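You operate a simulated robot arm through the tools that you are given. There is no shell and no other tool. Be economical: measure what you need, move in short steps, check, and stop when the job is done.

You run a simulated two-armed robot. Do the job below in one go: nothing can be reset, and whatever is moved stays where it is left.

## Task
Pick up the amber tall bottle from the top of the blue bench with one hand, pass it to the other hand and put it on the third shelf from the bottom of the orange rack. Set down upright: amber tall bottle.

Only the result counts: the job must be done as asked and must still hold three seconds after the hand-in. Knocking over, shifting, dropping, spilling or breaking anything else fails it.

## Robot
Two 7-joint arms with two-finger parallel grippers on one trunk, on a base that drives. Base frame: it is fixed to the floor where the robot stands at the start and does not move with it; the origin is under the middle of the robot, x ahead of it, y to its left, z up; the surface under the hand at the start is at about z = 80. Lengths are in cm, angles in degrees, forces in N, time in s.
The left shoulder is at the start at [5, 16.1, 114.8], the right one opposite. With the tool pointing down near the work surface each hand reaches from about 18 to 68 cm from the robot's upright axis, wherever it stands, measured 20 degrees to its own side. Places, roughly: third shelf of the orange rack [330, -50, 120]. Payload 3.43 kg a hand.
The TCP of each hand is the grasp point between the finger pads, 3 cm short of the fingertips. In the tool frame z runs along the fingers and y along their closing line. The gripper opens to 9.4 cm. The fingers are 2.8 cm wide and 1 cm thick; the gripper's body (5 by 9.6 cm) begins 5.5 cm behind the TCP.
Orientation is that of the tool frame in the base frame, as [roll, pitch, yaw] about the fixed x, y, z axes, in that order (R = Rz(yaw) Ry(pitch) Rx(roll)). With the fingers straight down and closing along the base's y, the tool's x points along the base's -x, its y along +y and its z along -z.

## Interface
- The arms move only by the tool step_arm. It takes "left_motion", "right_motion" or both (then of equal length, played together; a hand with none holds still); each is a list of rows, each a list of 7 numbers: the shift along the base's x, y, z in cm, then the turn, a rotation vector about the base's x, y, z in degrees, then the finger opening in cm, from 0 to 9.4. In form: [[tx, ty, tz, ax, ay, az, claw], ...]. A call has 1 to 12 rows; each row shifts and turns the commanded pose from where the row before left it. Each row takes 0.2 s and may step no farther than 5 cm and 8.6 degrees from the row before; otherwise, or with a gripper value out of range, the whole call is refused. A pose out of reach is approached as far as the arm can. The call stops where the force on the tool passes 40 N (or 10 N more than at its start, if that is more) or the arm is blocked; 0.2 s more then pass. Each finger travels about 4.5 cm/s and halts on what it meets, pressing with about 41 N; the grip force reading is that of the motor and also rises with nothing between the fingers. The clock runs only during rows and for 0.2 s after the last one: add rows that do not move to give the fingers time. The reply holds the time, the measured pose of the TCP, the force on the tool along the base axes, the opening and the grip force, in the units named above and with some noise, with the torque about the TCP (base axes, N m) and any sound that the robot's microphone picked up, and new pictures: "show" is both (left out), scene, wrist or none (wrist: the cameras of the hands that moved).
- Cameras (640 x 400 px; columns grow to the right, rows downward): "scene" is now at [12.68, -0.65, 127.11]; the picture's right is [-0.07, -1.00, 0.00], its down [-0.57, 0.04, -0.82] and it looks along [0.82, -0.06, -0.57] (base axes); focal length 255 px, centre (320, 200). "left" rides on the left gripper at [7.6, -1.4, -10.2] in its tool frame; the picture's right is [0.18, 0.98, 0.00], its down [-0.75, 0.14, -0.64] and it looks along [-0.63, 0.12, 0.77] (tool axes); focal length 243 px, centre (320, 200). "right" rides on the right gripper at [7.6, 1.4, -10.3] in its tool frame; the picture's right is [-0.18, 0.98, 0.00], its down [-0.75, -0.14, -0.64] and it looks along [-0.63, -0.12, 0.77] (tool axes); focal length 243 px, centre (320, 200). There is no depth. A picture from a camera that has moved, and an enlarged one, comes with that camera's place and axes in the base frame and with its lens.
- move_column(by): slides the trunk up (or, below 0, down) by that many cm; the arms and the scene camera ride with it, the base frame stays. It gives what a move gives, with no picture.
- base_move(legs): drives the robot by 1 to 6 legs, each [ahead, left, turn to the left] in cm, cm and degrees, along the robot's own axes; the way and the turn of a leg run together, so that a leg with both is an arc; at most 150 cm and 180 degrees a leg. The arms and the cameras ride along, it lands a little off, and it stops where it bumps. It gives what a move gives, and a new picture of the scene camera.
- head_to(pan, tilt): turns the head with the scene camera to pan (to the left, within 80 degrees either way) and tilt (down, from -29 to 69), counted from straight ahead of the robot. It gives what a move gives, and a new picture of the scene camera.
- close_up(camera, box): a new picture of the part [left, top, right, bottom] of that camera's present view, enlarged. It takes no simulated time.
- job_done(): hands the job in; it is judged then, once.

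Go step by step. Nothing tells you exact positions but the pictures and the camera data: compare them with the known pose of the tool, close in by small moves and look again before you grip or let go. The budget is 120 turns and 260 pictures, counting those below and the enlarged ones. Unless the task says otherwise, let go and move clear before handing in, and close with one line.

The tools are called by a JSON object that holds its "fn" and its "kwargs". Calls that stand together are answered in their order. step_arm: Moves the arms, as the interface text tells. Its arguments: {"type":"object","properties":{"left_motion":{"type":"array","items":{"type":"array","items":{"type":"number"}}},"right_motion":{"type":"array","items":{"type":"array","items":{"type":"number"}}},"show":{"type":"string","enum":["both","scene","wrist","none"]}},"required":[]} The other tools are called the same way: move_column (by) slides the trunk up or down; base_move (legs) drives the base; head_to (pan, tilt) turns the head that bears the scene camera; close_up (camera, box) takes an enlarged picture of a part of a camera's view; job_done () hands the job in.

At the start:

```text
time_s: 0.0
left_tcp_pos: [26.78, 9.38, 102.95]
left_tcp_rot: [180.0, 0.0, -180.0]
left_force: [-0.7, 0.2, -0.2]
left_moment: [0.01, -0.02, -0.02]
left_gripper_width: 9.39
left_gripper_force: 0.1
right_tcp_pos: [32.17, -12.97, 111.77]
right_tcp_rot: [-180.0, 0.0, -180.0]
right_force: [-0.7, -0.4, 0.2]
right_moment: [0.03, 0.0, -0.02]
right_gripper_width: 9.42
right_gripper_force: 0.0
trunk travel left (down, up): [-17.5, 9.2]
robot x, y, heading: [-0.2, -0.2, -0.0]
head pan, tilt: [-4.2, 34.7]
```

scene: 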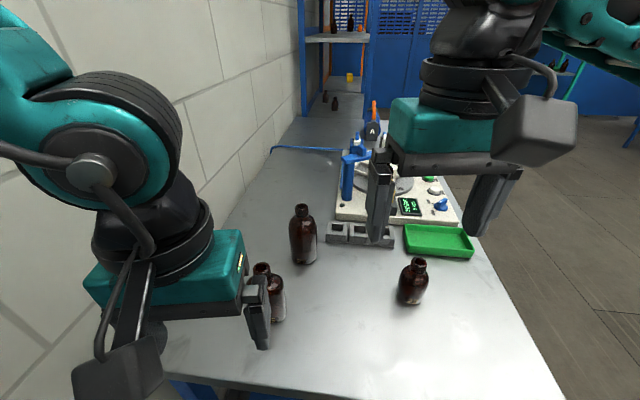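
right: 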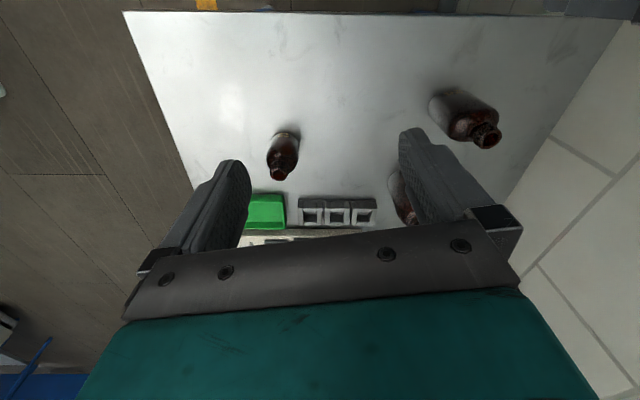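
left: 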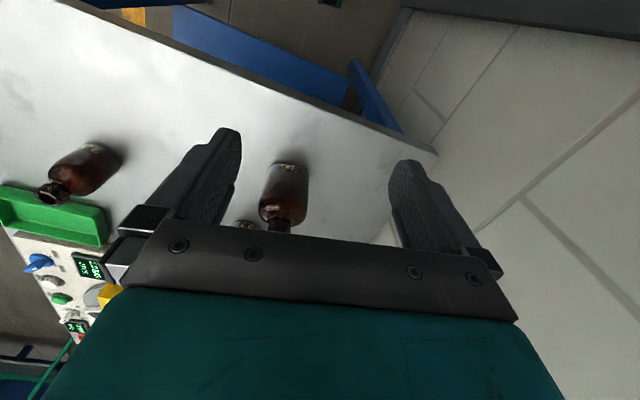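

There are three amber bottles on the bench, at roughly (55,0), (41,7) and (43,-21). I'll zoom in to see which is the tall one and look at the rack ahead.

{"fn": "close_up", "kwargs": {"camera": "scene", "box": [230, 180, 470, 330]}}

{"fn": "close_up", "kwargs": {"camera": "scene", "box": [270, 0, 430, 150]}}

{"fn": "close_up", "kwargs": {"camera": "right", "box": [240, 60, 560, 260]}}

{"fn": "close_up", "kwargs": {"camera": "left", "box": [0, 100, 400, 350]}}

```text
2.67 times, centred on (350, 255) of scene
camera zoom: at [12.68, -0.65, 127.11], right [-0.07, -1.0, 0.0], down [-0.57, 0.04, -0.82], along [0.82, -0.06, -0.57], focal length 681 px, centre (240, 53)
```

zoom: 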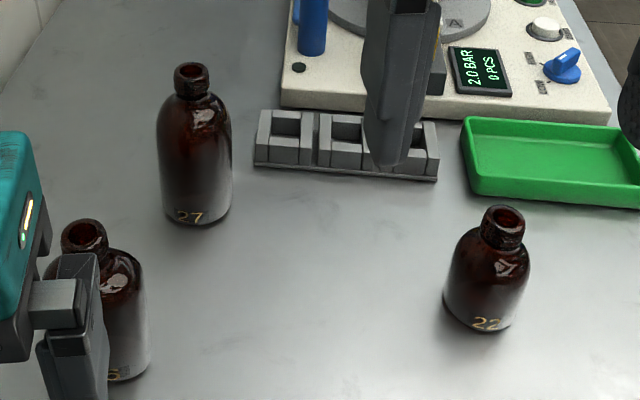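

```text
2.67 times, centred on (350, 75) of scene
camera zoom: at [12.68, -0.65, 127.11], right [-0.07, -1.0, 0.0], down [-0.57, 0.04, -0.82], along [0.82, -0.06, -0.57], focal length 681 px, centre (240, 533)
```

zoom: 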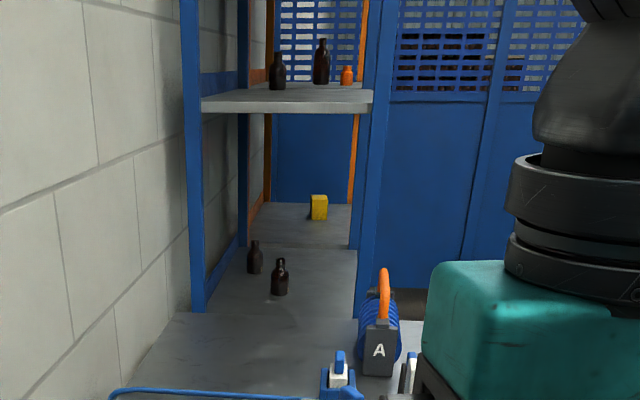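

```text
2.00 times, centred on (400, 160) of right
camera zoom: at [24.58, -11.59, 121.97], right [0.18, 0.98, 0.0], down [0.75, -0.14, 0.64], along [0.63, -0.12, -0.77], focal length 485 px, centre (160, 280)
```

zoom: 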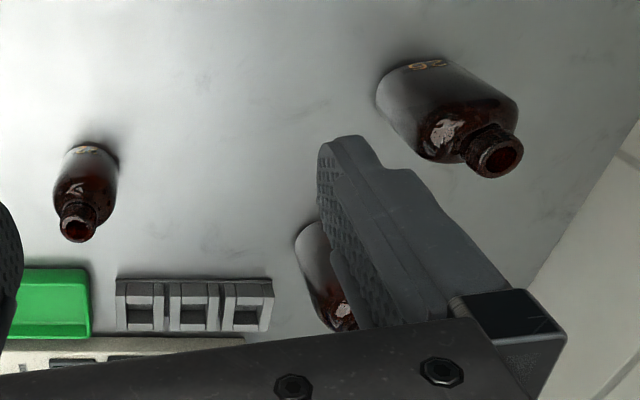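

```text
1.60 times, centred on (200, 225) of left
camera zoom: at [19.29, 7.96, 113.2], right [-0.18, 0.98, 0.0], down [0.75, 0.14, 0.64], along [0.63, 0.12, -0.77], focal length 388 px, centre (512, 160)
```

zoom: 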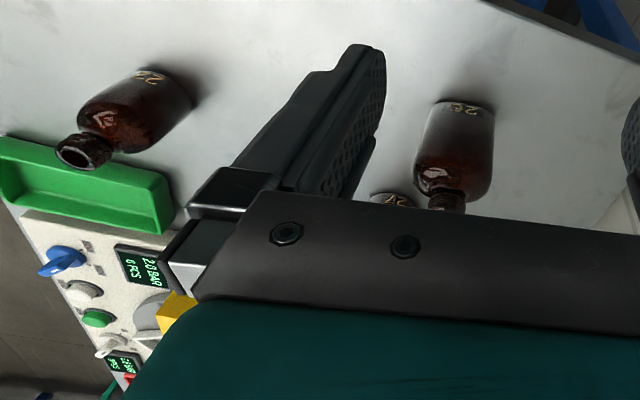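

The bottle marked 27 at (55,0) looks the tallest, about 16 cm and slim. I'll raise the left arm out of the view to compare it with 26, then look towards the rack.

{"fn": "step_arm", "kwargs": {"left_motion": [[0, 2, 4, 0, 0, 0, 9.4], [0, 2, 4, 0, 0, 0, 9.4], [0, 2, 4, 0, 0, 0, 9.4], [0, 2, 4, 0, 0, 0, 9.4]], "show": "none"}}

{"fn": "head_to", "kwargs": {"pan": -9, "tilt": 5}}

{"fn": "head_to", "kwargs": {"pan": 5, "tilt": 45}}

```text
time_s: 0.8
left_tcp_pos: [22.97, 8.08, 113.49]
left_tcp_rot: [167.2, 3.5, 171.4]
left_force: [-0.1, 0.2, 0.7]
left_moment: [-0.02, 0.04, 0.03]
left_gripper_width: 9.39
left_gripper_force: 0.1
right_tcp_pos: [29.69, -16.5, 111.88]
right_tcp_rot: [177.9, 1.3, -179.9]
right_force: [-0.9, -0.4, 0.2]
right_moment: [0.03, 0.0, 0.02]
right_gripper_width: 9.41
right_gripper_force: 0.0
trunk travel left (down, up): [-17.5, 9.2]
robot x, y, heading: [-0.77, -0.9, 0.1]
head pan, tilt: [-4.2, 34.7]
stopped in row 3 (left hand): the arm was blocked; the commanded pose is now the measured one
```

```text
time_s: 1.7
left_tcp_pos: [22.94, 7.9, 113.41]
left_tcp_rot: [167.1, 3.1, 171.5]
left_force: [-0.4, -1.0, -0.9]
left_moment: [0.04, -0.01, -0.04]
left_gripper_width: 9.39
left_gripper_force: 0.2
right_tcp_pos: [29.57, -16.55, 111.88]
right_tcp_rot: [177.7, 1.6, -179.9]
right_force: [0.5, -0.9, -0.3]
right_moment: [0.0, -0.02, 0.02]
right_gripper_width: 9.38
right_gripper_force: 0.1
trunk travel left (down, up): [-17.5, 9.2]
robot x, y, heading: [-0.19, 0.05, -0.1]
head pan, tilt: [-9.0, 5.0]
camera scene: at [9.83, -5.92, 131.98], right [-0.15, -0.99, -0.04], down [-0.06, 0.05, -1.0], along [0.99, -0.15, -0.07], focal length 255 px, centre (320, 200)
```

scene: 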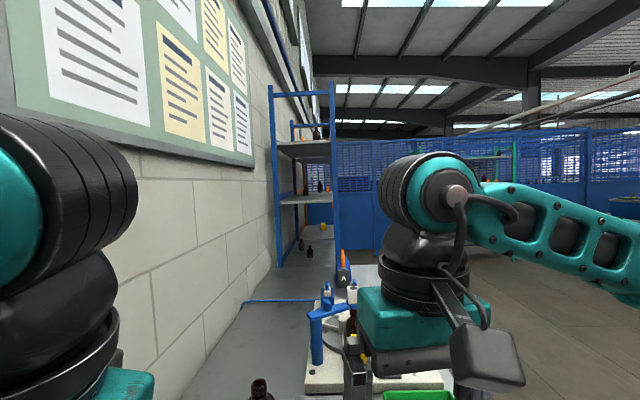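

```text
time_s: 2.8
left_tcp_pos: [22.88, 8.03, 113.38]
left_tcp_rot: [167.2, 3.2, 171.5]
left_force: [0.1, -0.2, -0.6]
left_moment: [0.0, -0.01, 0.0]
left_gripper_width: 9.38
left_gripper_force: 0.0
right_tcp_pos: [29.59, -16.55, 112.0]
right_tcp_rot: [177.7, 1.6, -179.9]
right_force: [0.3, 0.6, 0.4]
right_moment: [0.01, -0.01, 0.01]
right_gripper_width: 9.36
right_gripper_force: 0.0
trunk travel left (down, up): [-17.5, 9.2]
robot x, y, heading: [-0.11, -0.18, 0.1]
head pan, tilt: [5.0, 45.0]
camera scene: at [9.06, -3.56, 125.82], right [0.09, -1.0, -0.04], down [-0.68, -0.03, -0.73], along [0.72, 0.09, -0.68], focal length 255 px, centre (320, 200)
```

scene: 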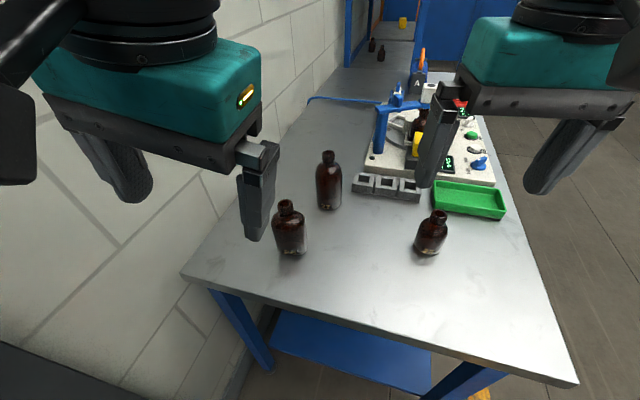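

The left elbow pressed against the wall and leaned the robot over. I'm moving the left hand back where it came from to relieve that.

{"fn": "step_arm", "kwargs": {"left_motion": [[1, 0.3, -3, -4.3, 0, 3, 9.4], [1, 0.3, -3, -4.3, 0, 3, 9.4], [1.8, 0.6, -4, -4, -3, 2.5, 9.4], [0, 0, 0, 0, 0, 0, 9.4]], "show": "scene"}}

```text
time_s: 4.0
left_tcp_pos: [26.71, 2.55, 103.73]
left_tcp_rot: [-179.4, 8.0, 177.6]
left_force: [0.9, 0.2, -0.1]
left_moment: [0.01, 0.11, -0.02]
left_gripper_width: 9.39
left_gripper_force: 0.1
right_tcp_pos: [29.42, -22.64, 111.6]
right_tcp_rot: [178.0, 0.8, 179.7]
right_force: [0.5, -0.1, 0.5]
right_moment: [0.04, 0.03, 0.0]
right_gripper_width: 9.38
right_gripper_force: 0.1
trunk travel left (down, up): [-17.5, 9.2]
robot x, y, heading: [-1.36, -6.63, -0.3]
head pan, tilt: [5.0, 45.0]
stopped in row 4 (left hand): the arm was blocked; the commanded pose is now the measured one
camera scene: at [9.15, -9.37, 125.54], right [0.08, -1.0, -0.03], down [-0.69, -0.03, -0.72], along [0.72, 0.08, -0.69], focal length 255 px, centre (320, 200)
```

scene: 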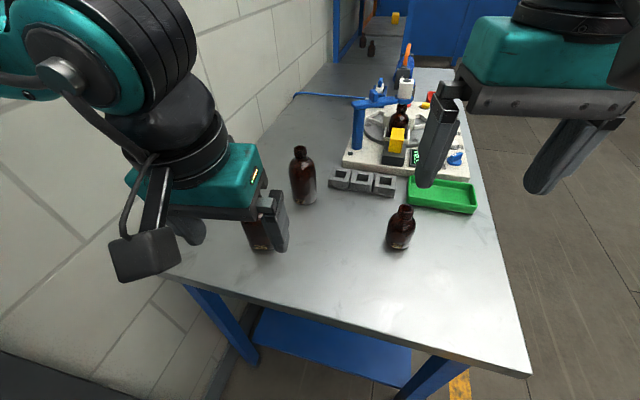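

The left elbow is still touching the wall and has pushed the base to the right. I'll drive the base back and right to clear it.

{"fn": "base_move", "kwargs": {"legs": [[0, -12, 0]]}}

```text
time_s: 5.3
left_tcp_pos: [27.71, 1.44, 102.69]
left_tcp_rot: [-177.2, 6.1, 179.9]
left_force: [0.3, 0.3, 1.0]
left_moment: [-0.05, -0.03, 0.02]
left_gripper_width: 9.4
left_gripper_force: 0.0
right_tcp_pos: [30.85, -23.76, 111.72]
right_tcp_rot: [179.9, -0.1, -179.8]
right_force: [0.0, -0.1, 0.0]
right_moment: [0.02, 0.0, -0.03]
right_gripper_width: 9.41
right_gripper_force: 0.0
trunk travel left (down, up): [-17.5, 9.2]
robot x, y, heading: [-1.36, -10.89, 0.3]
head pan, tilt: [5.0, 45.0]
stopped in leg 1: the robot was blocked; the commanded pose is now the measured one
camera scene: at [10.59, -10.3, 125.57], right [0.09, -1.0, 0.0], down [-0.7, -0.07, -0.71], along [0.7, 0.07, -0.71], focal length 255 px, centre (320, 200)
```

scene: 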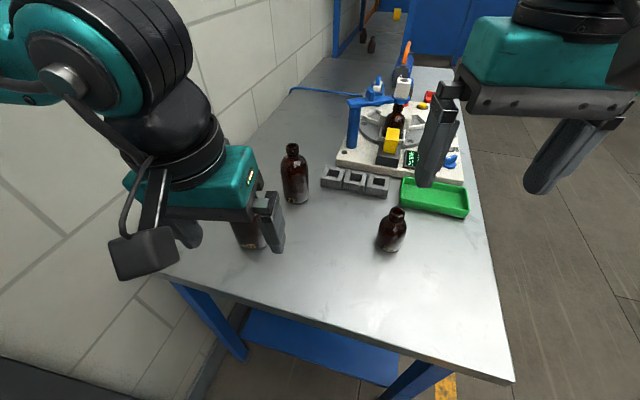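

The robot stands straight again, but something low blocked it on the right. I'll look before moving.

{"fn": "head_to", "kwargs": {"pan": -60, "tilt": 50}}

{"fn": "head_to", "kwargs": {"pan": 60, "tilt": 40}}

```text
time_s: 6.7
left_tcp_pos: [27.65, 1.51, 102.69]
left_tcp_rot: [-177.1, 6.0, 179.9]
left_force: [0.2, 0.9, -0.2]
left_moment: [-0.01, -0.04, 0.01]
left_gripper_width: 9.43
left_gripper_force: 0.1
right_tcp_pos: [30.87, -23.83, 111.74]
right_tcp_rot: [179.9, 0.0, -179.7]
right_force: [-0.7, -0.4, -0.3]
right_moment: [-0.01, 0.0, 0.0]
right_gripper_width: 9.38
right_gripper_force: 0.1
trunk travel left (down, up): [-17.5, 9.2]
robot x, y, heading: [-1.75, -10.95, 0.6]
head pan, tilt: [-60.0, 50.0]
camera scene: at [6.37, -17.72, 124.88], right [-0.86, -0.51, 0.0], down [-0.39, 0.66, -0.64], along [0.33, -0.55, -0.77], focal length 255 px, centre (320, 200)
```

scene: 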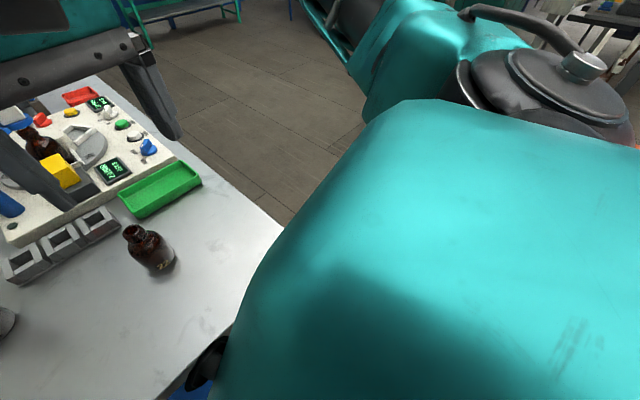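

```text
time_s: 8.7
left_tcp_pos: [27.6, 1.5, 102.65]
left_tcp_rot: [-177.3, 6.1, 179.8]
left_force: [-0.6, -0.3, -0.7]
left_moment: [0.02, 0.01, 0.01]
left_gripper_width: 9.37
left_gripper_force: 0.0
right_tcp_pos: [30.73, -23.87, 111.65]
right_tcp_rot: [179.9, 0.0, -179.7]
right_force: [-0.6, 1.1, 0.0]
right_moment: [0.04, 0.0, 0.01]
right_gripper_width: 9.4
right_gripper_force: 0.1
trunk travel left (down, up): [-17.5, 9.2]
robot x, y, heading: [-1.27, -11.04, 0.2]
head pan, tilt: [60.0, 40.0]
camera scene: at [6.69, -3.69, 126.3], right [0.87, -0.5, 0.0], down [-0.32, -0.56, -0.77], along [0.38, 0.67, -0.64], focal length 255 px, centre (320, 200)
```

scene: 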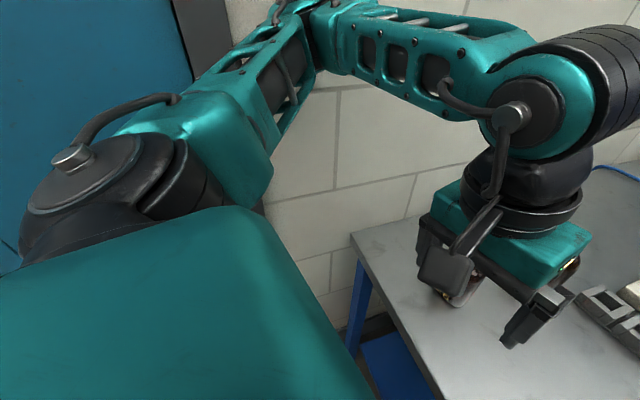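

The way is blocked on the right by the bench leg, but the arm is now free. I'll straighten the left hand, take it forward towards bottle 27 well above everything, and point the head at it.

{"fn": "step_arm", "kwargs": {"left_motion": [[3, 0, 1.5, 1.4, 3, 0, 9.4], [3, 0, 1.5, 1.4, 3.1, 0, 9.4], [3, 0, 1, 0, 0, 0, 9.4], [3, 0, 1, 0, 0, 0, 9.4], [0, 0, 0, 0, 0, 0, 9.4]], "show": "wrist"}}

{"fn": "head_to", "kwargs": {"pan": 8, "tilt": 42}}

```text
time_s: 9.8
left_tcp_pos: [39.66, 1.65, 107.6]
left_tcp_rot: [-180.0, -0.2, 179.7]
left_force: [0.1, -0.6, -1.0]
left_moment: [0.0, 0.01, -0.01]
left_gripper_width: 9.37
left_gripper_force: 0.1
right_tcp_pos: [30.81, -23.84, 111.75]
right_tcp_rot: [179.9, 0.1, -179.8]
right_force: [0.4, -0.2, 0.7]
right_moment: [0.01, -0.01, -0.03]
right_gripper_width: 9.4
right_gripper_force: 0.0
trunk travel left (down, up): [-17.5, 9.2]
robot x, y, heading: [-1.43, -10.66, 0.3]
head pan, tilt: [60.0, 40.0]
camera left: at [32.16, 0.21, 117.88], right [-0.18, 0.98, 0.0], down [0.76, 0.14, 0.64], along [0.63, 0.11, -0.77], focal length 243 px, centre (320, 200)
```

left: 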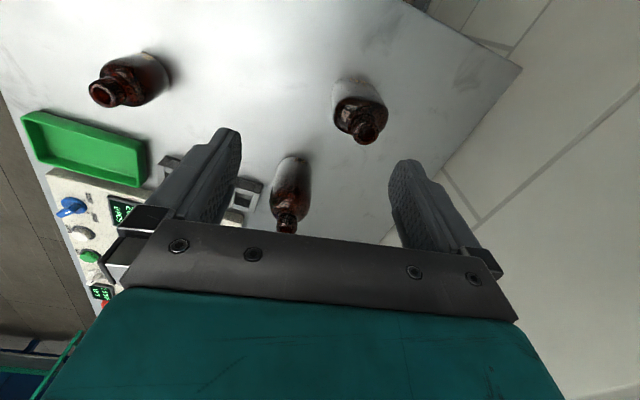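

```text
time_s: 11.1
left_tcp_pos: [39.64, 1.65, 107.66]
left_tcp_rot: [180.0, -0.2, 179.7]
left_force: [0.4, 0.1, 0.1]
left_moment: [-0.02, -0.03, -0.04]
left_gripper_width: 9.4
left_gripper_force: 0.1
right_tcp_pos: [30.82, -23.76, 111.63]
right_tcp_rot: [179.9, 0.1, -179.8]
right_force: [0.1, -0.8, -0.1]
right_moment: [0.02, -0.01, -0.01]
right_gripper_width: 9.4
right_gripper_force: 0.1
trunk travel left (down, up): [-17.5, 9.2]
robot x, y, heading: [-1.72, -10.95, 0.3]
head pan, tilt: [8.0, 42.0]
camera scene: at [10.75, -9.85, 126.01], right [0.15, -0.99, 0.0], down [-0.66, -0.1, -0.74], along [0.74, 0.11, -0.67], focal length 255 px, centre (320, 200)
```

scene: 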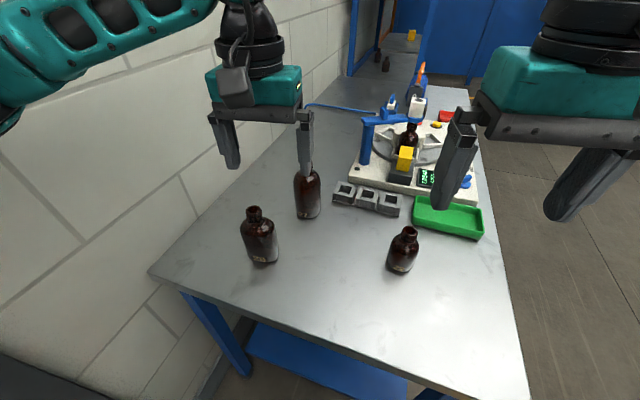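

Bottle 27 is at about (56,0). I'll take enlarged views to measure the heights and its exact position.

{"fn": "close_up", "kwargs": {"camera": "scene", "box": [230, 150, 430, 275]}}

{"fn": "close_up", "kwargs": {"camera": "left", "box": [240, 60, 400, 240]}}

```text
3.20 times, centred on (330, 212) of scene
camera zoom: at [10.75, -9.85, 126.01], right [0.15, -0.99, 0.0], down [-0.66, -0.1, -0.74], along [0.74, 0.11, -0.67], focal length 817 px, centre (288, 160)
```

zoom: 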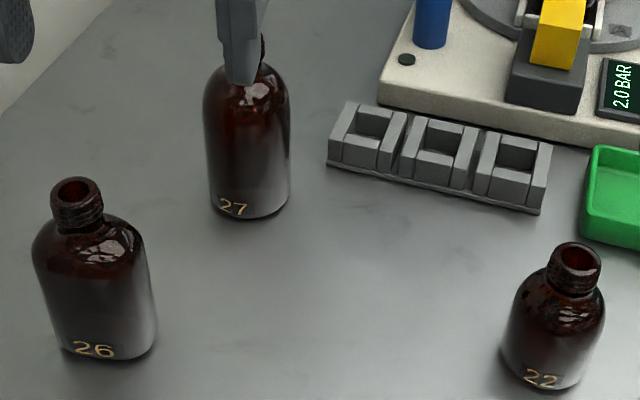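

```text
2.22 times, centred on (320, 150) of left
camera zoom: at [32.14, 0.21, 117.86], right [-0.18, 0.98, 0.0], down [0.75, 0.14, 0.64], along [0.63, 0.12, -0.77], focal length 539 px, centre (320, 311)
```

zoom: 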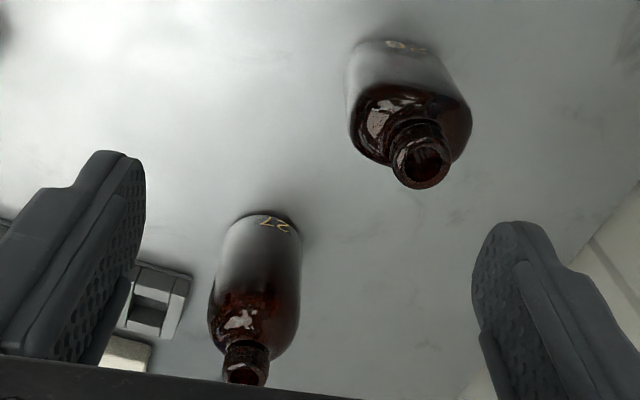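

Bottle 27 stands at about (56.0, 0.1) with its top near z=95.4. It is the tallest and slim, with body 6.1 cm and neck about 3 cm, so I take it as the tall bottle. The left hand goes over it at z=101.

{"fn": "step_arm", "kwargs": {"left_motion": [[4.1, -0.4, 0, 0, 0, 0, 9.4], [4.1, -0.4, 0, 0, 0, 0, 9.4], [4.1, -0.4, 0, 0, 0, 0, 9.4], [4.1, -0.4, -2, 0, 0, 0, 9.4], [0, 0, -3, 0, 0, 0, 9.4], [0, 0, 0, 0, 0, 0, 9.4]]}}

```text
time_s: 12.5
left_tcp_pos: [55.97, -0.01, 102.56]
left_tcp_rot: [-180.0, -0.1, 179.7]
left_force: [-0.1, 0.9, 0.9]
left_moment: [-0.01, 0.0, -0.03]
left_gripper_width: 9.38
left_gripper_force: 0.1
right_tcp_pos: [30.86, -23.78, 111.63]
right_tcp_rot: [179.9, 0.0, -179.7]
right_force: [0.4, 0.7, -0.4]
right_moment: [0.03, 0.02, 0.01]
right_gripper_width: 9.4
right_gripper_force: 0.1
trunk travel left (down, up): [-17.5, 9.2]
robot x, y, heading: [-1.39, -11.11, 0.5]
head pan, tilt: [8.0, 42.0]
camera scene: at [10.74, -9.87, 126.01], right [0.15, -0.99, 0.0], down [-0.66, -0.1, -0.74], along [0.74, 0.11, -0.67], focal length 255 px, centre (320, 200)
camera left: at [48.49, -1.4, 112.8], right [-0.18, 0.98, 0.0], down [0.75, 0.14, 0.64], along [0.63, 0.12, -0.77], focal length 243 px, centre (320, 200)
```

scene: 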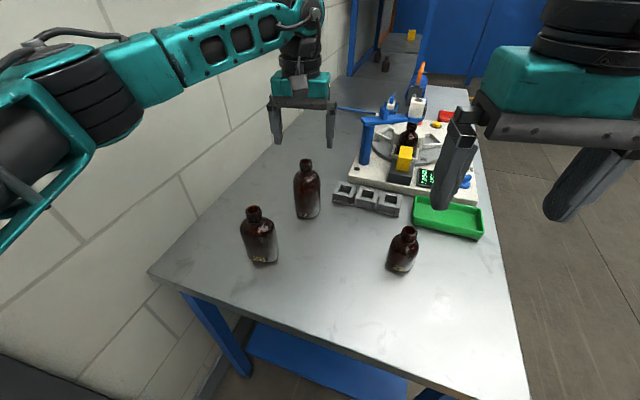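
left: 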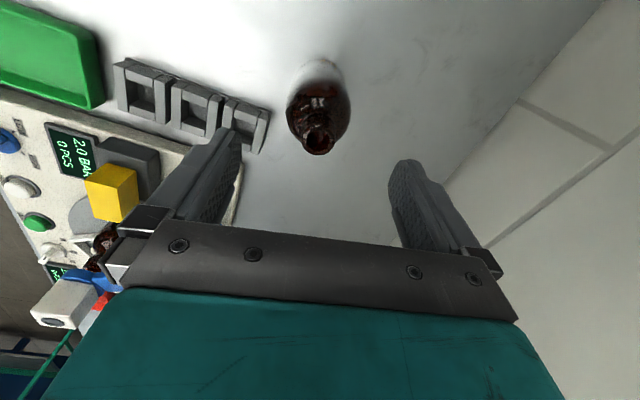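

The hand is centred over the neck to within half a centimetre. I'm descending close to neck height and looking again.

{"fn": "step_arm", "kwargs": {"left_motion": [[0.3, 0, -2.5, 0, 0, 0, 9.4], [0, 0, -2.5, 0, 0, 0, 9.4], [0, 0, 0, 0, 0, 0, 9.4]]}}

{"fn": "close_up", "kwargs": {"camera": "scene", "box": [250, 90, 370, 230]}}

```text
time_s: 13.3
left_tcp_pos: [56.32, 0.23, 97.76]
left_tcp_rot: [-180.0, 0.0, 179.6]
left_force: [-0.2, 0.6, -0.3]
left_moment: [0.02, -0.01, -0.02]
left_gripper_width: 9.41
left_gripper_force: 0.0
right_tcp_pos: [30.81, -23.9, 111.77]
right_tcp_rot: [179.8, 0.0, -179.7]
right_force: [0.6, -0.6, -0.7]
right_moment: [-0.03, -0.01, 0.03]
right_gripper_width: 9.42
right_gripper_force: 0.2
trunk travel left (down, up): [-17.5, 9.2]
robot x, y, heading: [-1.02, -10.96, 0.3]
head pan, tilt: [8.0, 42.0]
camera scene: at [10.74, -9.86, 126.01], right [0.15, -0.99, 0.0], down [-0.66, -0.1, -0.74], along [0.74, 0.11, -0.67], focal length 255 px, centre (320, 200)
camera left: at [48.82, -1.27, 107.9], right [-0.18, 0.98, 0.0], down [0.75, 0.14, 0.64], along [0.63, 0.12, -0.77], focal length 243 px, centre (320, 200)
```

scene: 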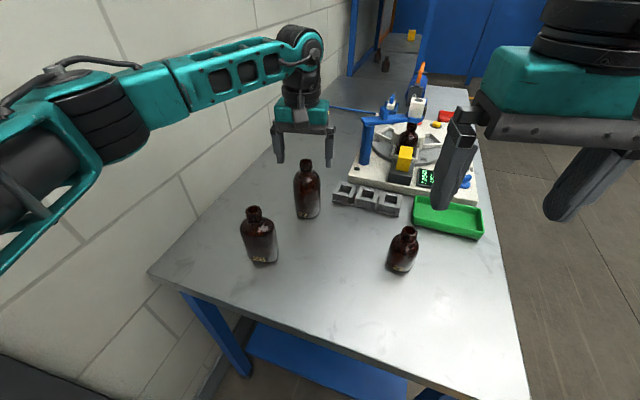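
left: 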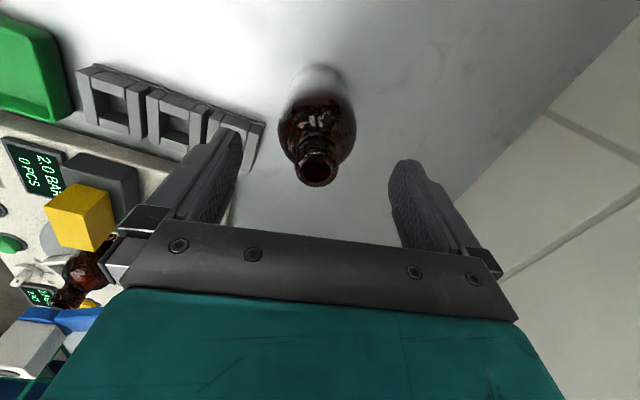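

```text
2.86 times, centred on (310, 160) of scene
camera zoom: at [10.74, -9.86, 126.01], right [0.15, -0.99, 0.0], down [-0.66, -0.1, -0.74], along [0.74, 0.11, -0.67], focal length 730 px, centre (349, 314)
```

zoom: 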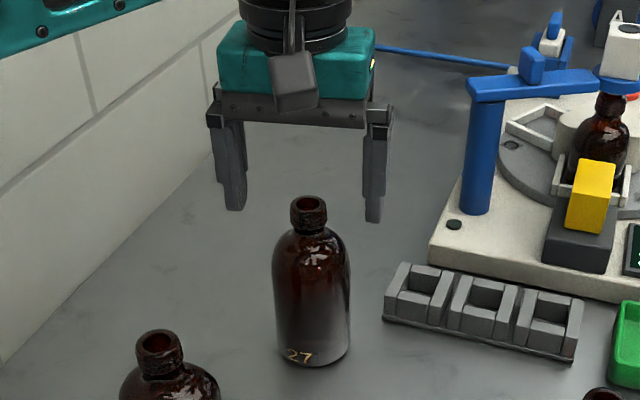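

The neck lies between the fingers, level with the tips. I'm lowering about 1.5 cm and closing.

{"fn": "step_arm", "kwargs": {"left_motion": [[0.2, -0.1, -1.5, 0, 0, 0, 9.4], [0, 0, 0, 0, 0, 0, 6], [0, 0, 0, 0, 0, 0, 3.5], [0, 0, 0, 0, 0, 0, 1.5], [0, 0, 0, 0, 0, 0, 1.5], [0, 0, 0, 0, 0, 0, 1.5]]}}

{"fn": "close_up", "kwargs": {"camera": "scene", "box": [250, 90, 370, 230]}}

```text
time_s: 14.7
left_tcp_pos: [56.48, 0.02, 96.18]
left_tcp_rot: [180.0, -0.1, 179.7]
left_force: [-0.1, 0.2, 1.1]
left_moment: [0.01, 0.06, -0.01]
left_gripper_width: 2.71
left_gripper_force: 33.5
right_tcp_pos: [30.83, -23.87, 111.56]
right_tcp_rot: [179.9, -0.1, -179.7]
right_force: [-0.1, 0.4, -0.3]
right_moment: [0.0, 0.01, 0.04]
right_gripper_width: 9.4
right_gripper_force: 0.0
trunk travel left (down, up): [-17.5, 9.2]
robot x, y, heading: [-1.56, -10.8, 0.2]
head pan, tilt: [8.0, 42.0]
camera scene: at [10.75, -9.86, 126.01], right [0.15, -0.99, 0.0], down [-0.66, -0.1, -0.74], along [0.74, 0.11, -0.67], focal length 255 px, centre (320, 200)
camera left: at [49.02, -1.37, 106.48], right [-0.18, 0.98, 0.0], down [0.76, 0.14, 0.64], along [0.63, 0.12, -0.77], focal length 243 px, centre (320, 200)
```

scene: 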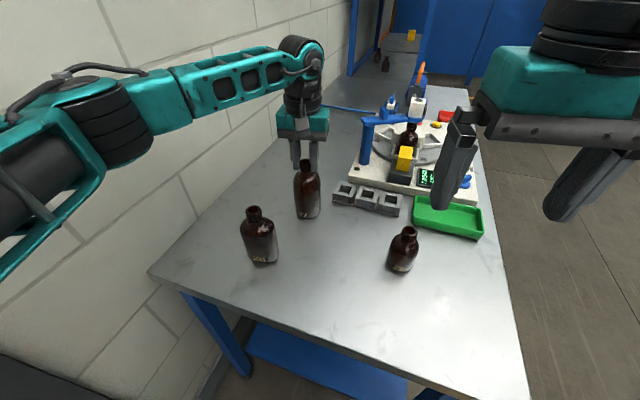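
left: 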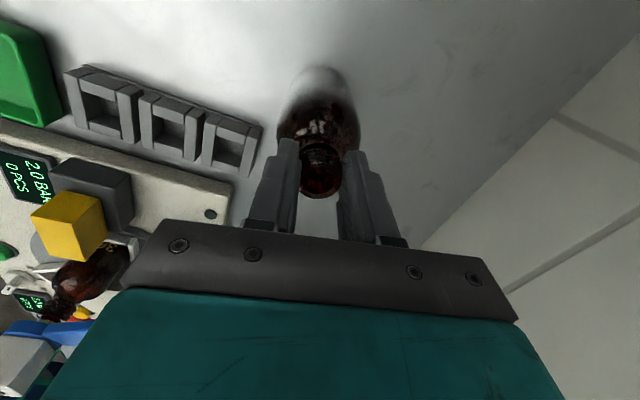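

```text
2.86 times, centred on (310, 160) of scene
camera zoom: at [10.75, -9.86, 126.01], right [0.15, -0.99, 0.0], down [-0.66, -0.1, -0.74], along [0.74, 0.11, -0.67], focal length 730 px, centre (349, 314)
```

zoom: 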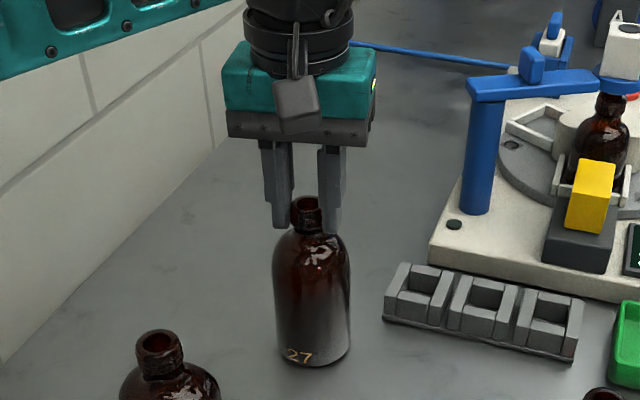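

The neck is held at 2.7 cm. I'm lifting slowly.

{"fn": "step_arm", "kwargs": {"left_motion": [[0, 0, 1, 0, 0, 0, 1.5], [0, 0, 1.5, 0, 0, 0, 1.5], [0, 0, 2, 0, 0, 0, 1.5], [0, 0, 3, 0, 0, 0, 1.5], [0, 0, 3, 0, 0, 0, 1.5], [0, 0, 0, 0, 0, 0, 1.5]]}}

```text
time_s: 16.1
left_tcp_pos: [56.68, -0.07, 106.81]
left_tcp_rot: [180.0, -0.1, 179.7]
left_force: [0.2, -0.5, -2.2]
left_moment: [0.02, 0.04, 0.02]
left_gripper_width: 2.69
left_gripper_force: 40.9
right_tcp_pos: [30.83, -23.77, 111.63]
right_tcp_rot: [179.9, 0.0, -179.8]
right_force: [-0.7, -0.4, 0.1]
right_moment: [0.0, -0.01, 0.02]
right_gripper_width: 9.39
right_gripper_force: 0.1
trunk travel left (down, up): [-17.5, 9.2]
robot x, y, heading: [-1.27, -11.08, 0.2]
head pan, tilt: [8.0, 42.0]
camera scene: at [10.78, -9.85, 126.0], right [0.15, -0.99, 0.0], down [-0.66, -0.1, -0.74], along [0.73, 0.11, -0.67], focal length 255 px, centre (320, 200)
camera left: at [49.1, -1.48, 116.93], right [-0.18, 0.98, 0.0], down [0.76, 0.14, 0.64], along [0.63, 0.12, -0.77], focal length 243 px, centre (320, 200)
```

scene: 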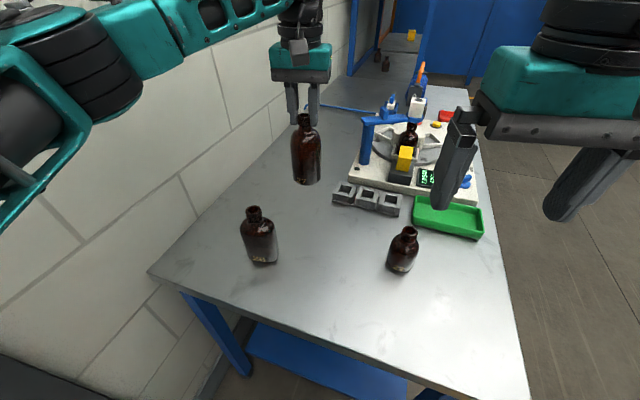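
left: 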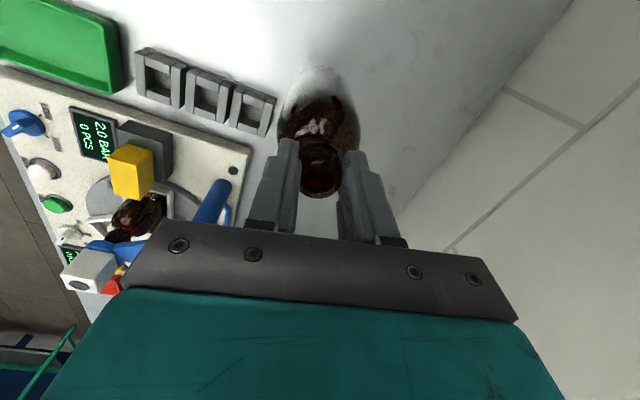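

The bottle hangs straight in the left hand and weighs about 2 N. I'll raise the trunk for clearance, which leaves the elbows where they are.

{"fn": "move_column", "kwargs": {"by": 8}}

{"fn": "head_to", "kwargs": {"pan": 5, "tilt": 30}}

```text
time_s: 17.2
left_tcp_pos: [56.58, -0.08, 114.7]
left_tcp_rot: [-180.0, -0.1, 179.7]
left_force: [-0.3, -0.1, -1.4]
left_moment: [0.03, 0.03, 0.01]
left_gripper_width: 2.69
left_gripper_force: 40.7
right_tcp_pos: [30.79, -23.78, 119.74]
right_tcp_rot: [179.9, -0.1, -179.7]
right_force: [0.8, -0.3, 0.4]
right_moment: [-0.03, 0.02, 0.0]
right_gripper_width: 9.4
right_gripper_force: 0.1
trunk travel left (down, up): [-25.5, 1.2]
robot x, y, heading: [-1.21, -10.96, 0.3]
head pan, tilt: [8.0, 42.0]
```

```text
time_s: 18.0
left_tcp_pos: [56.52, -0.04, 114.76]
left_tcp_rot: [180.0, -0.1, 179.7]
left_force: [0.0, 0.0, -1.4]
left_moment: [-0.01, -0.01, 0.01]
left_gripper_width: 2.69
left_gripper_force: 41.1
right_tcp_pos: [30.82, -23.9, 119.7]
right_tcp_rot: [179.9, 0.0, -179.7]
right_force: [0.2, -0.3, -0.1]
right_moment: [0.0, 0.01, -0.02]
right_gripper_width: 9.4
right_gripper_force: 0.1
trunk travel left (down, up): [-25.5, 1.2]
robot x, y, heading: [-1.55, -11.48, 0.5]
head pan, tilt: [5.0, 30.0]
camera scene: at [11.5, -10.23, 135.83], right [0.09, -1.0, 0.0], down [-0.5, -0.05, -0.87], along [0.86, 0.08, -0.5], focal length 255 px, centre (320, 200)
```

scene: 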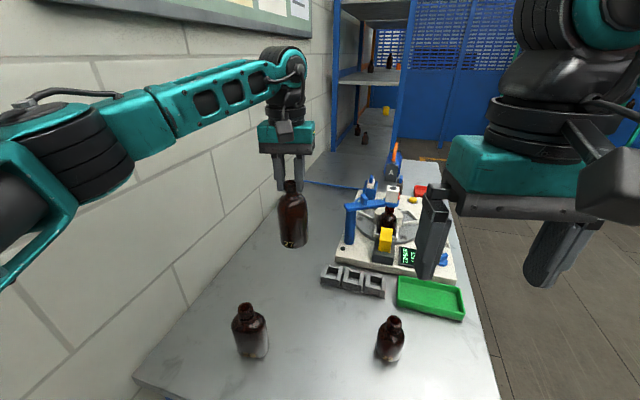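

The bottle's base is now near z=98.5. Before the handover I'd like to back away from the bench, so I'm checking both sides for obstacles.

{"fn": "head_to", "kwargs": {"pan": 80, "tilt": 25}}

{"fn": "head_to", "kwargs": {"pan": -80, "tilt": 25}}

{"fn": "head_to", "kwargs": {"pan": -25, "tilt": 10}}

```text
time_s: 19.4
left_tcp_pos: [56.55, -0.14, 114.67]
left_tcp_rot: [179.9, -0.1, 179.7]
left_force: [-0.5, -0.3, -2.3]
left_moment: [-0.01, -0.01, 0.02]
left_gripper_width: 2.67
left_gripper_force: 41.2
right_tcp_pos: [30.88, -23.85, 119.63]
right_tcp_rot: [179.9, -0.1, -179.6]
right_force: [0.3, 0.4, 0.4]
right_moment: [0.01, 0.0, 0.01]
right_gripper_width: 9.39
right_gripper_force: 0.0
trunk travel left (down, up): [-25.5, 1.2]
robot x, y, heading: [-1.28, -10.97, 0.8]
head pan, tilt: [80.0, 25.0]
camera scene: at [4.05, -1.99, 136.63], right [0.99, -0.17, 0.0], down [-0.07, -0.42, -0.91], along [0.15, 0.89, -0.42], focal length 255 px, centre (320, 200)
```

scene: 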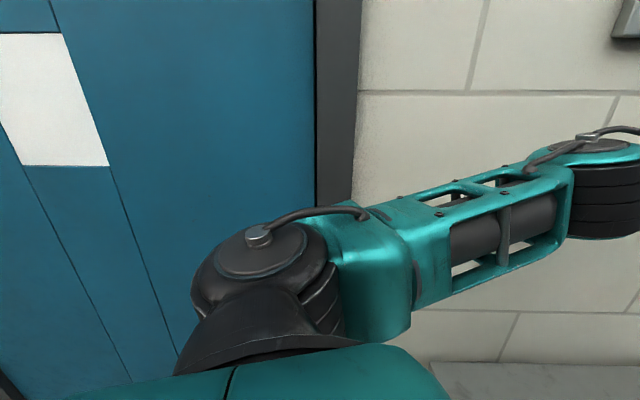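

```text
time_s: 21.9
left_tcp_pos: [56.52, -0.0, 114.67]
left_tcp_rot: [179.9, -0.1, 179.6]
left_force: [0.2, -0.3, -2.5]
left_moment: [0.02, 0.01, -0.01]
left_gripper_width: 2.68
left_gripper_force: 41.1
right_tcp_pos: [30.96, -23.91, 119.64]
right_tcp_rot: [-180.0, -0.1, -179.7]
right_force: [-0.4, -1.2, 0.3]
right_moment: [-0.01, 0.0, 0.0]
right_gripper_width: 9.36
right_gripper_force: 0.1
trunk travel left (down, up): [-25.5, 1.2]
robot x, y, heading: [-1.38, -11.03, 0.3]
head pan, tilt: [-80.0, 25.0]
camera scene: at [4.16, -20.14, 136.63], right [-0.98, -0.18, 0.0], down [-0.08, 0.42, -0.91], along [0.16, -0.89, -0.42], focal length 255 px, centre (320, 200)
```

scene: 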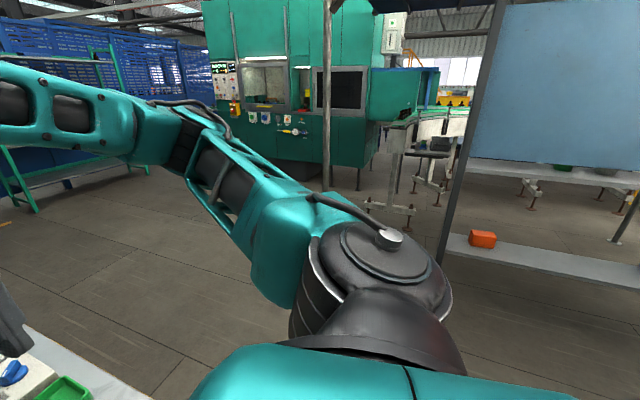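

```text
time_s: 23.1
left_tcp_pos: [56.53, -0.06, 114.68]
left_tcp_rot: [-180.0, -0.1, 179.8]
left_force: [0.5, -0.3, -2.3]
left_moment: [0.02, 0.03, 0.02]
left_gripper_width: 2.67
left_gripper_force: 41.4
right_tcp_pos: [30.9, -23.75, 119.65]
right_tcp_rot: [179.8, -0.1, -179.7]
right_force: [0.0, 0.6, 0.2]
right_moment: [0.01, -0.02, 0.01]
right_gripper_width: 9.39
right_gripper_force: 0.1
trunk travel left (down, up): [-25.5, 1.2]
robot x, y, heading: [-1.62, -11.29, 0.3]
head pan, tilt: [-25.0, 10.0]
camera scene: at [10.94, -14.96, 139.07], right [-0.42, -0.91, 0.0], down [-0.16, 0.07, -0.98], along [0.89, -0.41, -0.17], focal length 255 px, centre (320, 200)
```

scene: 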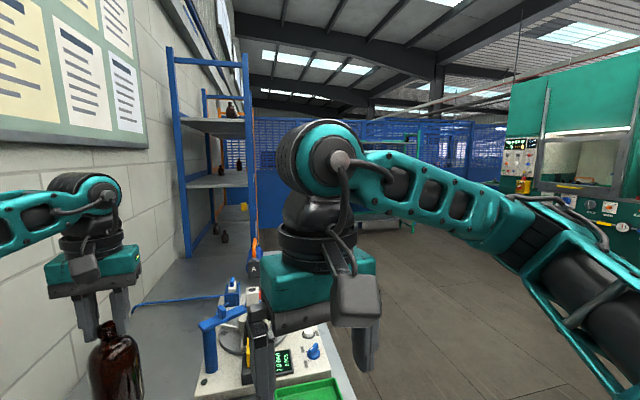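

The space to the right is open for about 2 m, and the orange rack seems to stand behind the blue rack at the far end of the bench. I'll back off 30 cm, then slide right, away from the bench.

{"fn": "base_move", "kwargs": {"legs": [[-30, 0, 0]]}}

```text
time_s: 25.2
left_tcp_pos: [26.77, -0.24, 114.63]
left_tcp_rot: [-180.0, 0.0, 179.7]
left_force: [0.3, -0.3, -0.8]
left_moment: [-0.01, 0.01, -0.02]
left_gripper_width: 2.68
left_gripper_force: 40.9
right_tcp_pos: [0.83, -24.08, 119.77]
right_tcp_rot: [179.9, 0.0, -179.8]
right_force: [-1.2, -0.2, -0.3]
right_moment: [0.0, -0.03, 0.03]
right_gripper_width: 9.39
right_gripper_force: 0.0
trunk travel left (down, up): [-25.5, 1.2]
robot x, y, heading: [-31.34, -11.33, 0.3]
head pan, tilt: [-25.0, 10.0]
camera scene: at [-19.0, -15.13, 139.08], right [-0.42, -0.91, 0.0], down [-0.16, 0.07, -0.98], along [0.89, -0.41, -0.17], focal length 255 px, centre (320, 200)
```

scene: 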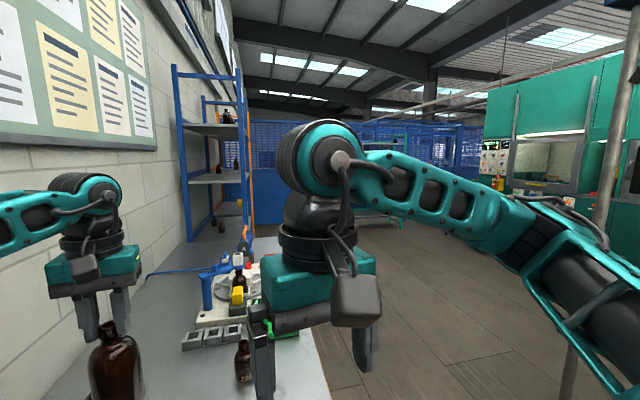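

The way is clear. I'm sliding right so the handover happens away from the wall and bench.

{"fn": "base_move", "kwargs": {"legs": [[-5, -70, 0]]}}

{"fn": "head_to", "kwargs": {"pan": 0, "tilt": 25}}

```text
time_s: 31.8
left_tcp_pos: [21.78, -71.19, 114.62]
left_tcp_rot: [-180.0, -0.1, 178.9]
left_force: [0.6, 0.0, -2.4]
left_moment: [-0.01, 0.03, -0.04]
left_gripper_width: 2.69
left_gripper_force: 41.6
right_tcp_pos: [-4.51, -94.4, 119.74]
right_tcp_rot: [179.9, -0.1, 179.5]
right_force: [0.0, -0.7, 0.4]
right_moment: [0.01, 0.01, 0.0]
right_gripper_width: 9.42
right_gripper_force: 0.1
trunk travel left (down, up): [-25.5, 1.2]
robot x, y, heading: [-36.31, -81.11, -0.3]
head pan, tilt: [-25.0, 10.0]
camera scene: at [-24.15, -85.3, 139.07], right [-0.43, -0.9, 0.0], down [-0.16, 0.07, -0.98], along [0.89, -0.42, -0.17], focal length 255 px, centre (320, 200)
```

scene: 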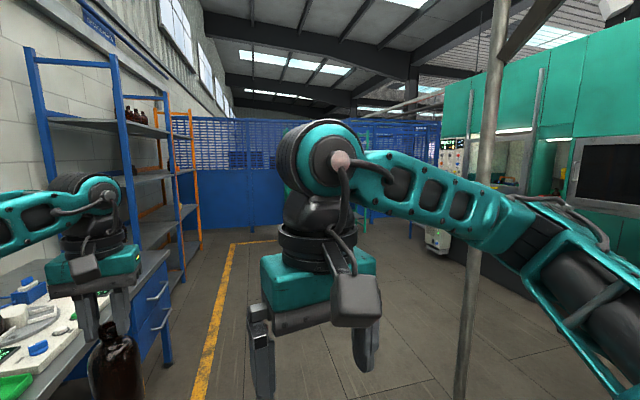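

```text
time_s: 32.6
left_tcp_pos: [21.73, -71.21, 114.73]
left_tcp_rot: [180.0, -0.1, 178.8]
left_force: [-0.3, -0.2, -2.1]
left_moment: [0.01, 0.03, -0.02]
left_gripper_width: 2.68
left_gripper_force: 41.2
right_tcp_pos: [-4.31, -94.6, 119.71]
right_tcp_rot: [179.9, -0.2, 179.3]
right_force: [0.0, 0.4, -0.5]
right_moment: [-0.01, 0.04, 0.01]
right_gripper_width: 9.38
right_gripper_force: 0.1
trunk travel left (down, up): [-25.5, 1.2]
robot x, y, heading: [-36.6, -81.19, -0.6]
head pan, tilt: [0.0, 25.0]
camera scene: at [-23.33, -81.38, 136.64], right [-0.01, -1.0, 0.0], down [-0.42, 0.0, -0.91], along [0.91, -0.01, -0.42], focal length 255 px, centre (320, 200)
```

scene: 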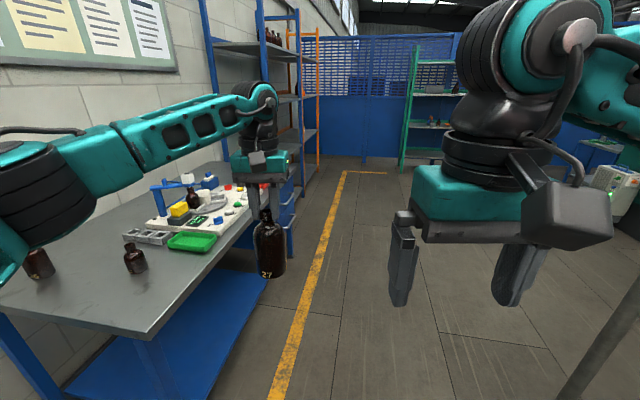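

The racks face the aisle, with the orange one beyond the blue. Now for the handover: I turn the right hand so its fingers point forward and a little left, stopping about 14 cm short of the bottle.

{"fn": "step_arm", "kwargs": {"right_motion": [[1.13, 1.45, -1.14, 1.63, -7.37, 1.63, 9.4], [1.13, 1.45, -1.14, 1.63, -7.37, 1.63, 9.4], [1.13, 1.45, -1.14, 1.63, -7.37, 1.63, 9.4], [1.13, 1.45, -1.14, 1.63, -7.37, 1.63, 9.4], [1.13, 1.45, -1.14, 1.63, -7.37, 1.63, 9.4], [1.13, 1.45, -1.14, 1.63, -7.37, 1.63, 9.4], [1.13, 1.45, -1.14, 1.63, -7.37, 1.63, 9.4], [1.13, 1.45, -1.14, 1.63, -7.37, 1.63, 9.4], [1.13, 1.45, -1.14, 1.63, -7.37, 1.63, 9.4], [1.13, 1.45, -1.14, 1.63, -7.37, 1.63, 9.4], [1.13, 1.45, -1.14, 1.63, -7.37, 1.63, 9.4], [1.13, 1.45, -1.14, 1.63, -7.37, 1.63, 9.4]]}}

```text
time_s: 35.2
left_tcp_pos: [21.69, -71.17, 114.74]
left_tcp_rot: [179.9, -0.2, 178.8]
left_force: [0.1, -0.8, -2.3]
left_moment: [0.0, 0.03, 0.01]
left_gripper_width: 2.68
left_gripper_force: 41.1
right_tcp_pos: [4.04, -76.27, 107.59]
right_tcp_rot: [159.9, 73.4, -174.2]
right_force: [1.2, -0.4, -0.2]
right_moment: [0.04, -0.04, 0.02]
right_gripper_width: 9.39
right_gripper_force: 0.1
right hand out of reach, approached as far as the arm can: row 9, 10, 11, 12
trunk travel left (down, up): [-25.5, 1.2]
robot x, y, heading: [-36.69, -81.12, -0.7]
head pan, tilt: [0.0, 25.0]
camera scene: at [-23.29, -81.44, 136.63], right [-0.01, -1.0, 0.0], down [-0.42, 0.0, -0.91], along [0.91, -0.01, -0.42], focal length 255 px, centre (320, 200)
camera right: at [-7.55, -79.73, 103.17], right [-0.36, 0.89, 0.27], down [-0.28, -0.38, 0.88], along [0.89, 0.24, 0.39], focal length 243 px, centre (320, 200)
```

scene: 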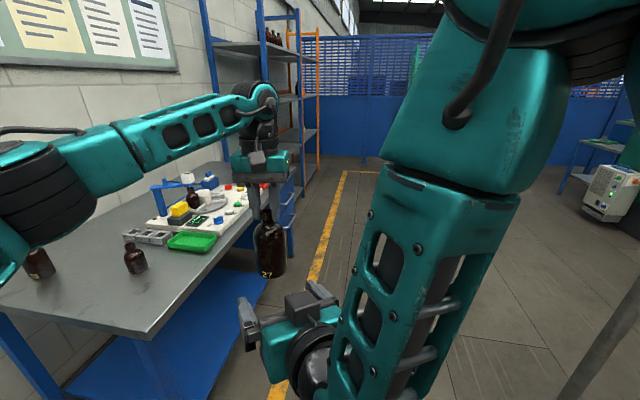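
right: 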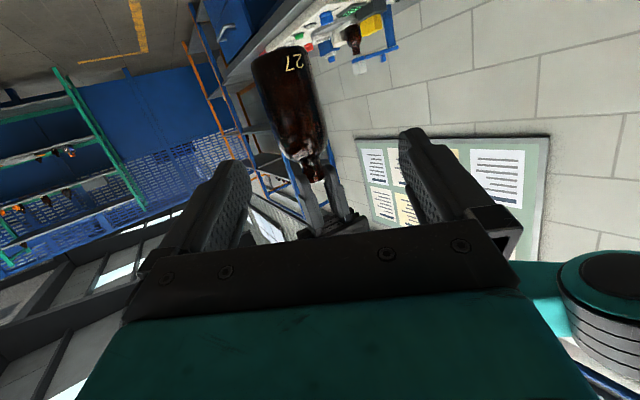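

The arm is too folded to finish the turn this close in. I'll move forward along the approach and see whether the full orientation is reached.

{"fn": "step_arm", "kwargs": {"right_motion": [[2, 0.8, 0, 0, 0, 0, 9.4], [1.5, 0.7, 0, 0, 0, 0, 9.4], [0, 0, 0, 0, 0, 0, 9.4]]}}

```text
time_s: 36.0
left_tcp_pos: [21.77, -71.08, 114.69]
left_tcp_rot: [-180.0, -0.1, 178.9]
left_force: [-0.2, -0.4, -2.4]
left_moment: [0.0, 0.02, 0.04]
left_gripper_width: 2.67
left_gripper_force: 40.9
right_tcp_pos: [7.83, -74.8, 108.18]
right_tcp_rot: [157.3, 73.4, -177.3]
right_force: [0.4, -0.2, -0.2]
right_moment: [0.04, -0.03, 0.02]
right_gripper_width: 9.4
right_gripper_force: 0.0
trunk travel left (down, up): [-25.5, 1.2]
robot x, y, heading: [-36.43, -81.23, -0.6]
head pan, tilt: [0.0, 25.0]
camera scene: at [-23.33, -81.37, 136.63], right [-0.01, -1.0, 0.0], down [-0.42, 0.0, -0.91], along [0.91, -0.01, -0.42], focal length 255 px, centre (320, 200)
camera right: at [-3.87, -78.08, 103.64], right [-0.35, 0.89, 0.28], down [-0.28, -0.39, 0.88], along [0.89, 0.23, 0.39], focal length 243 px, centre (320, 200)
```

scene: 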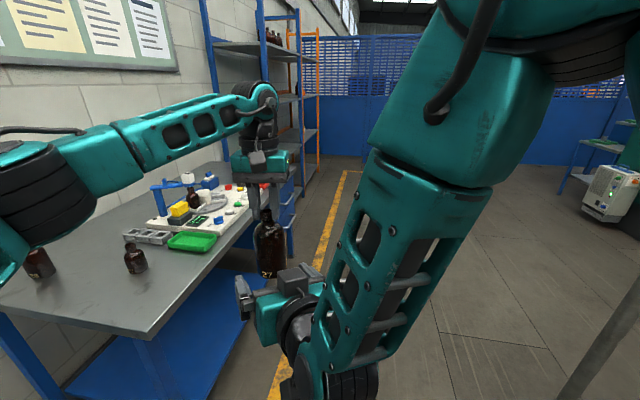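
right: 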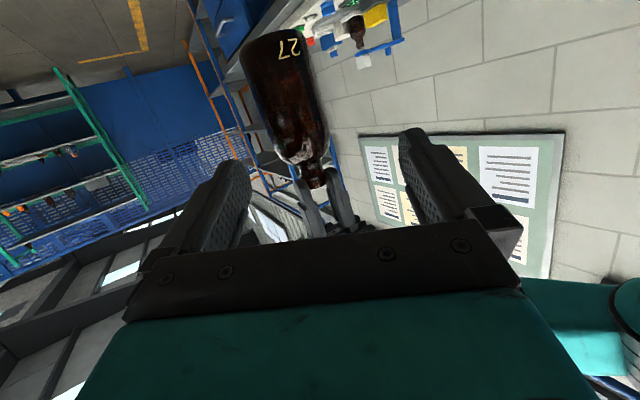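

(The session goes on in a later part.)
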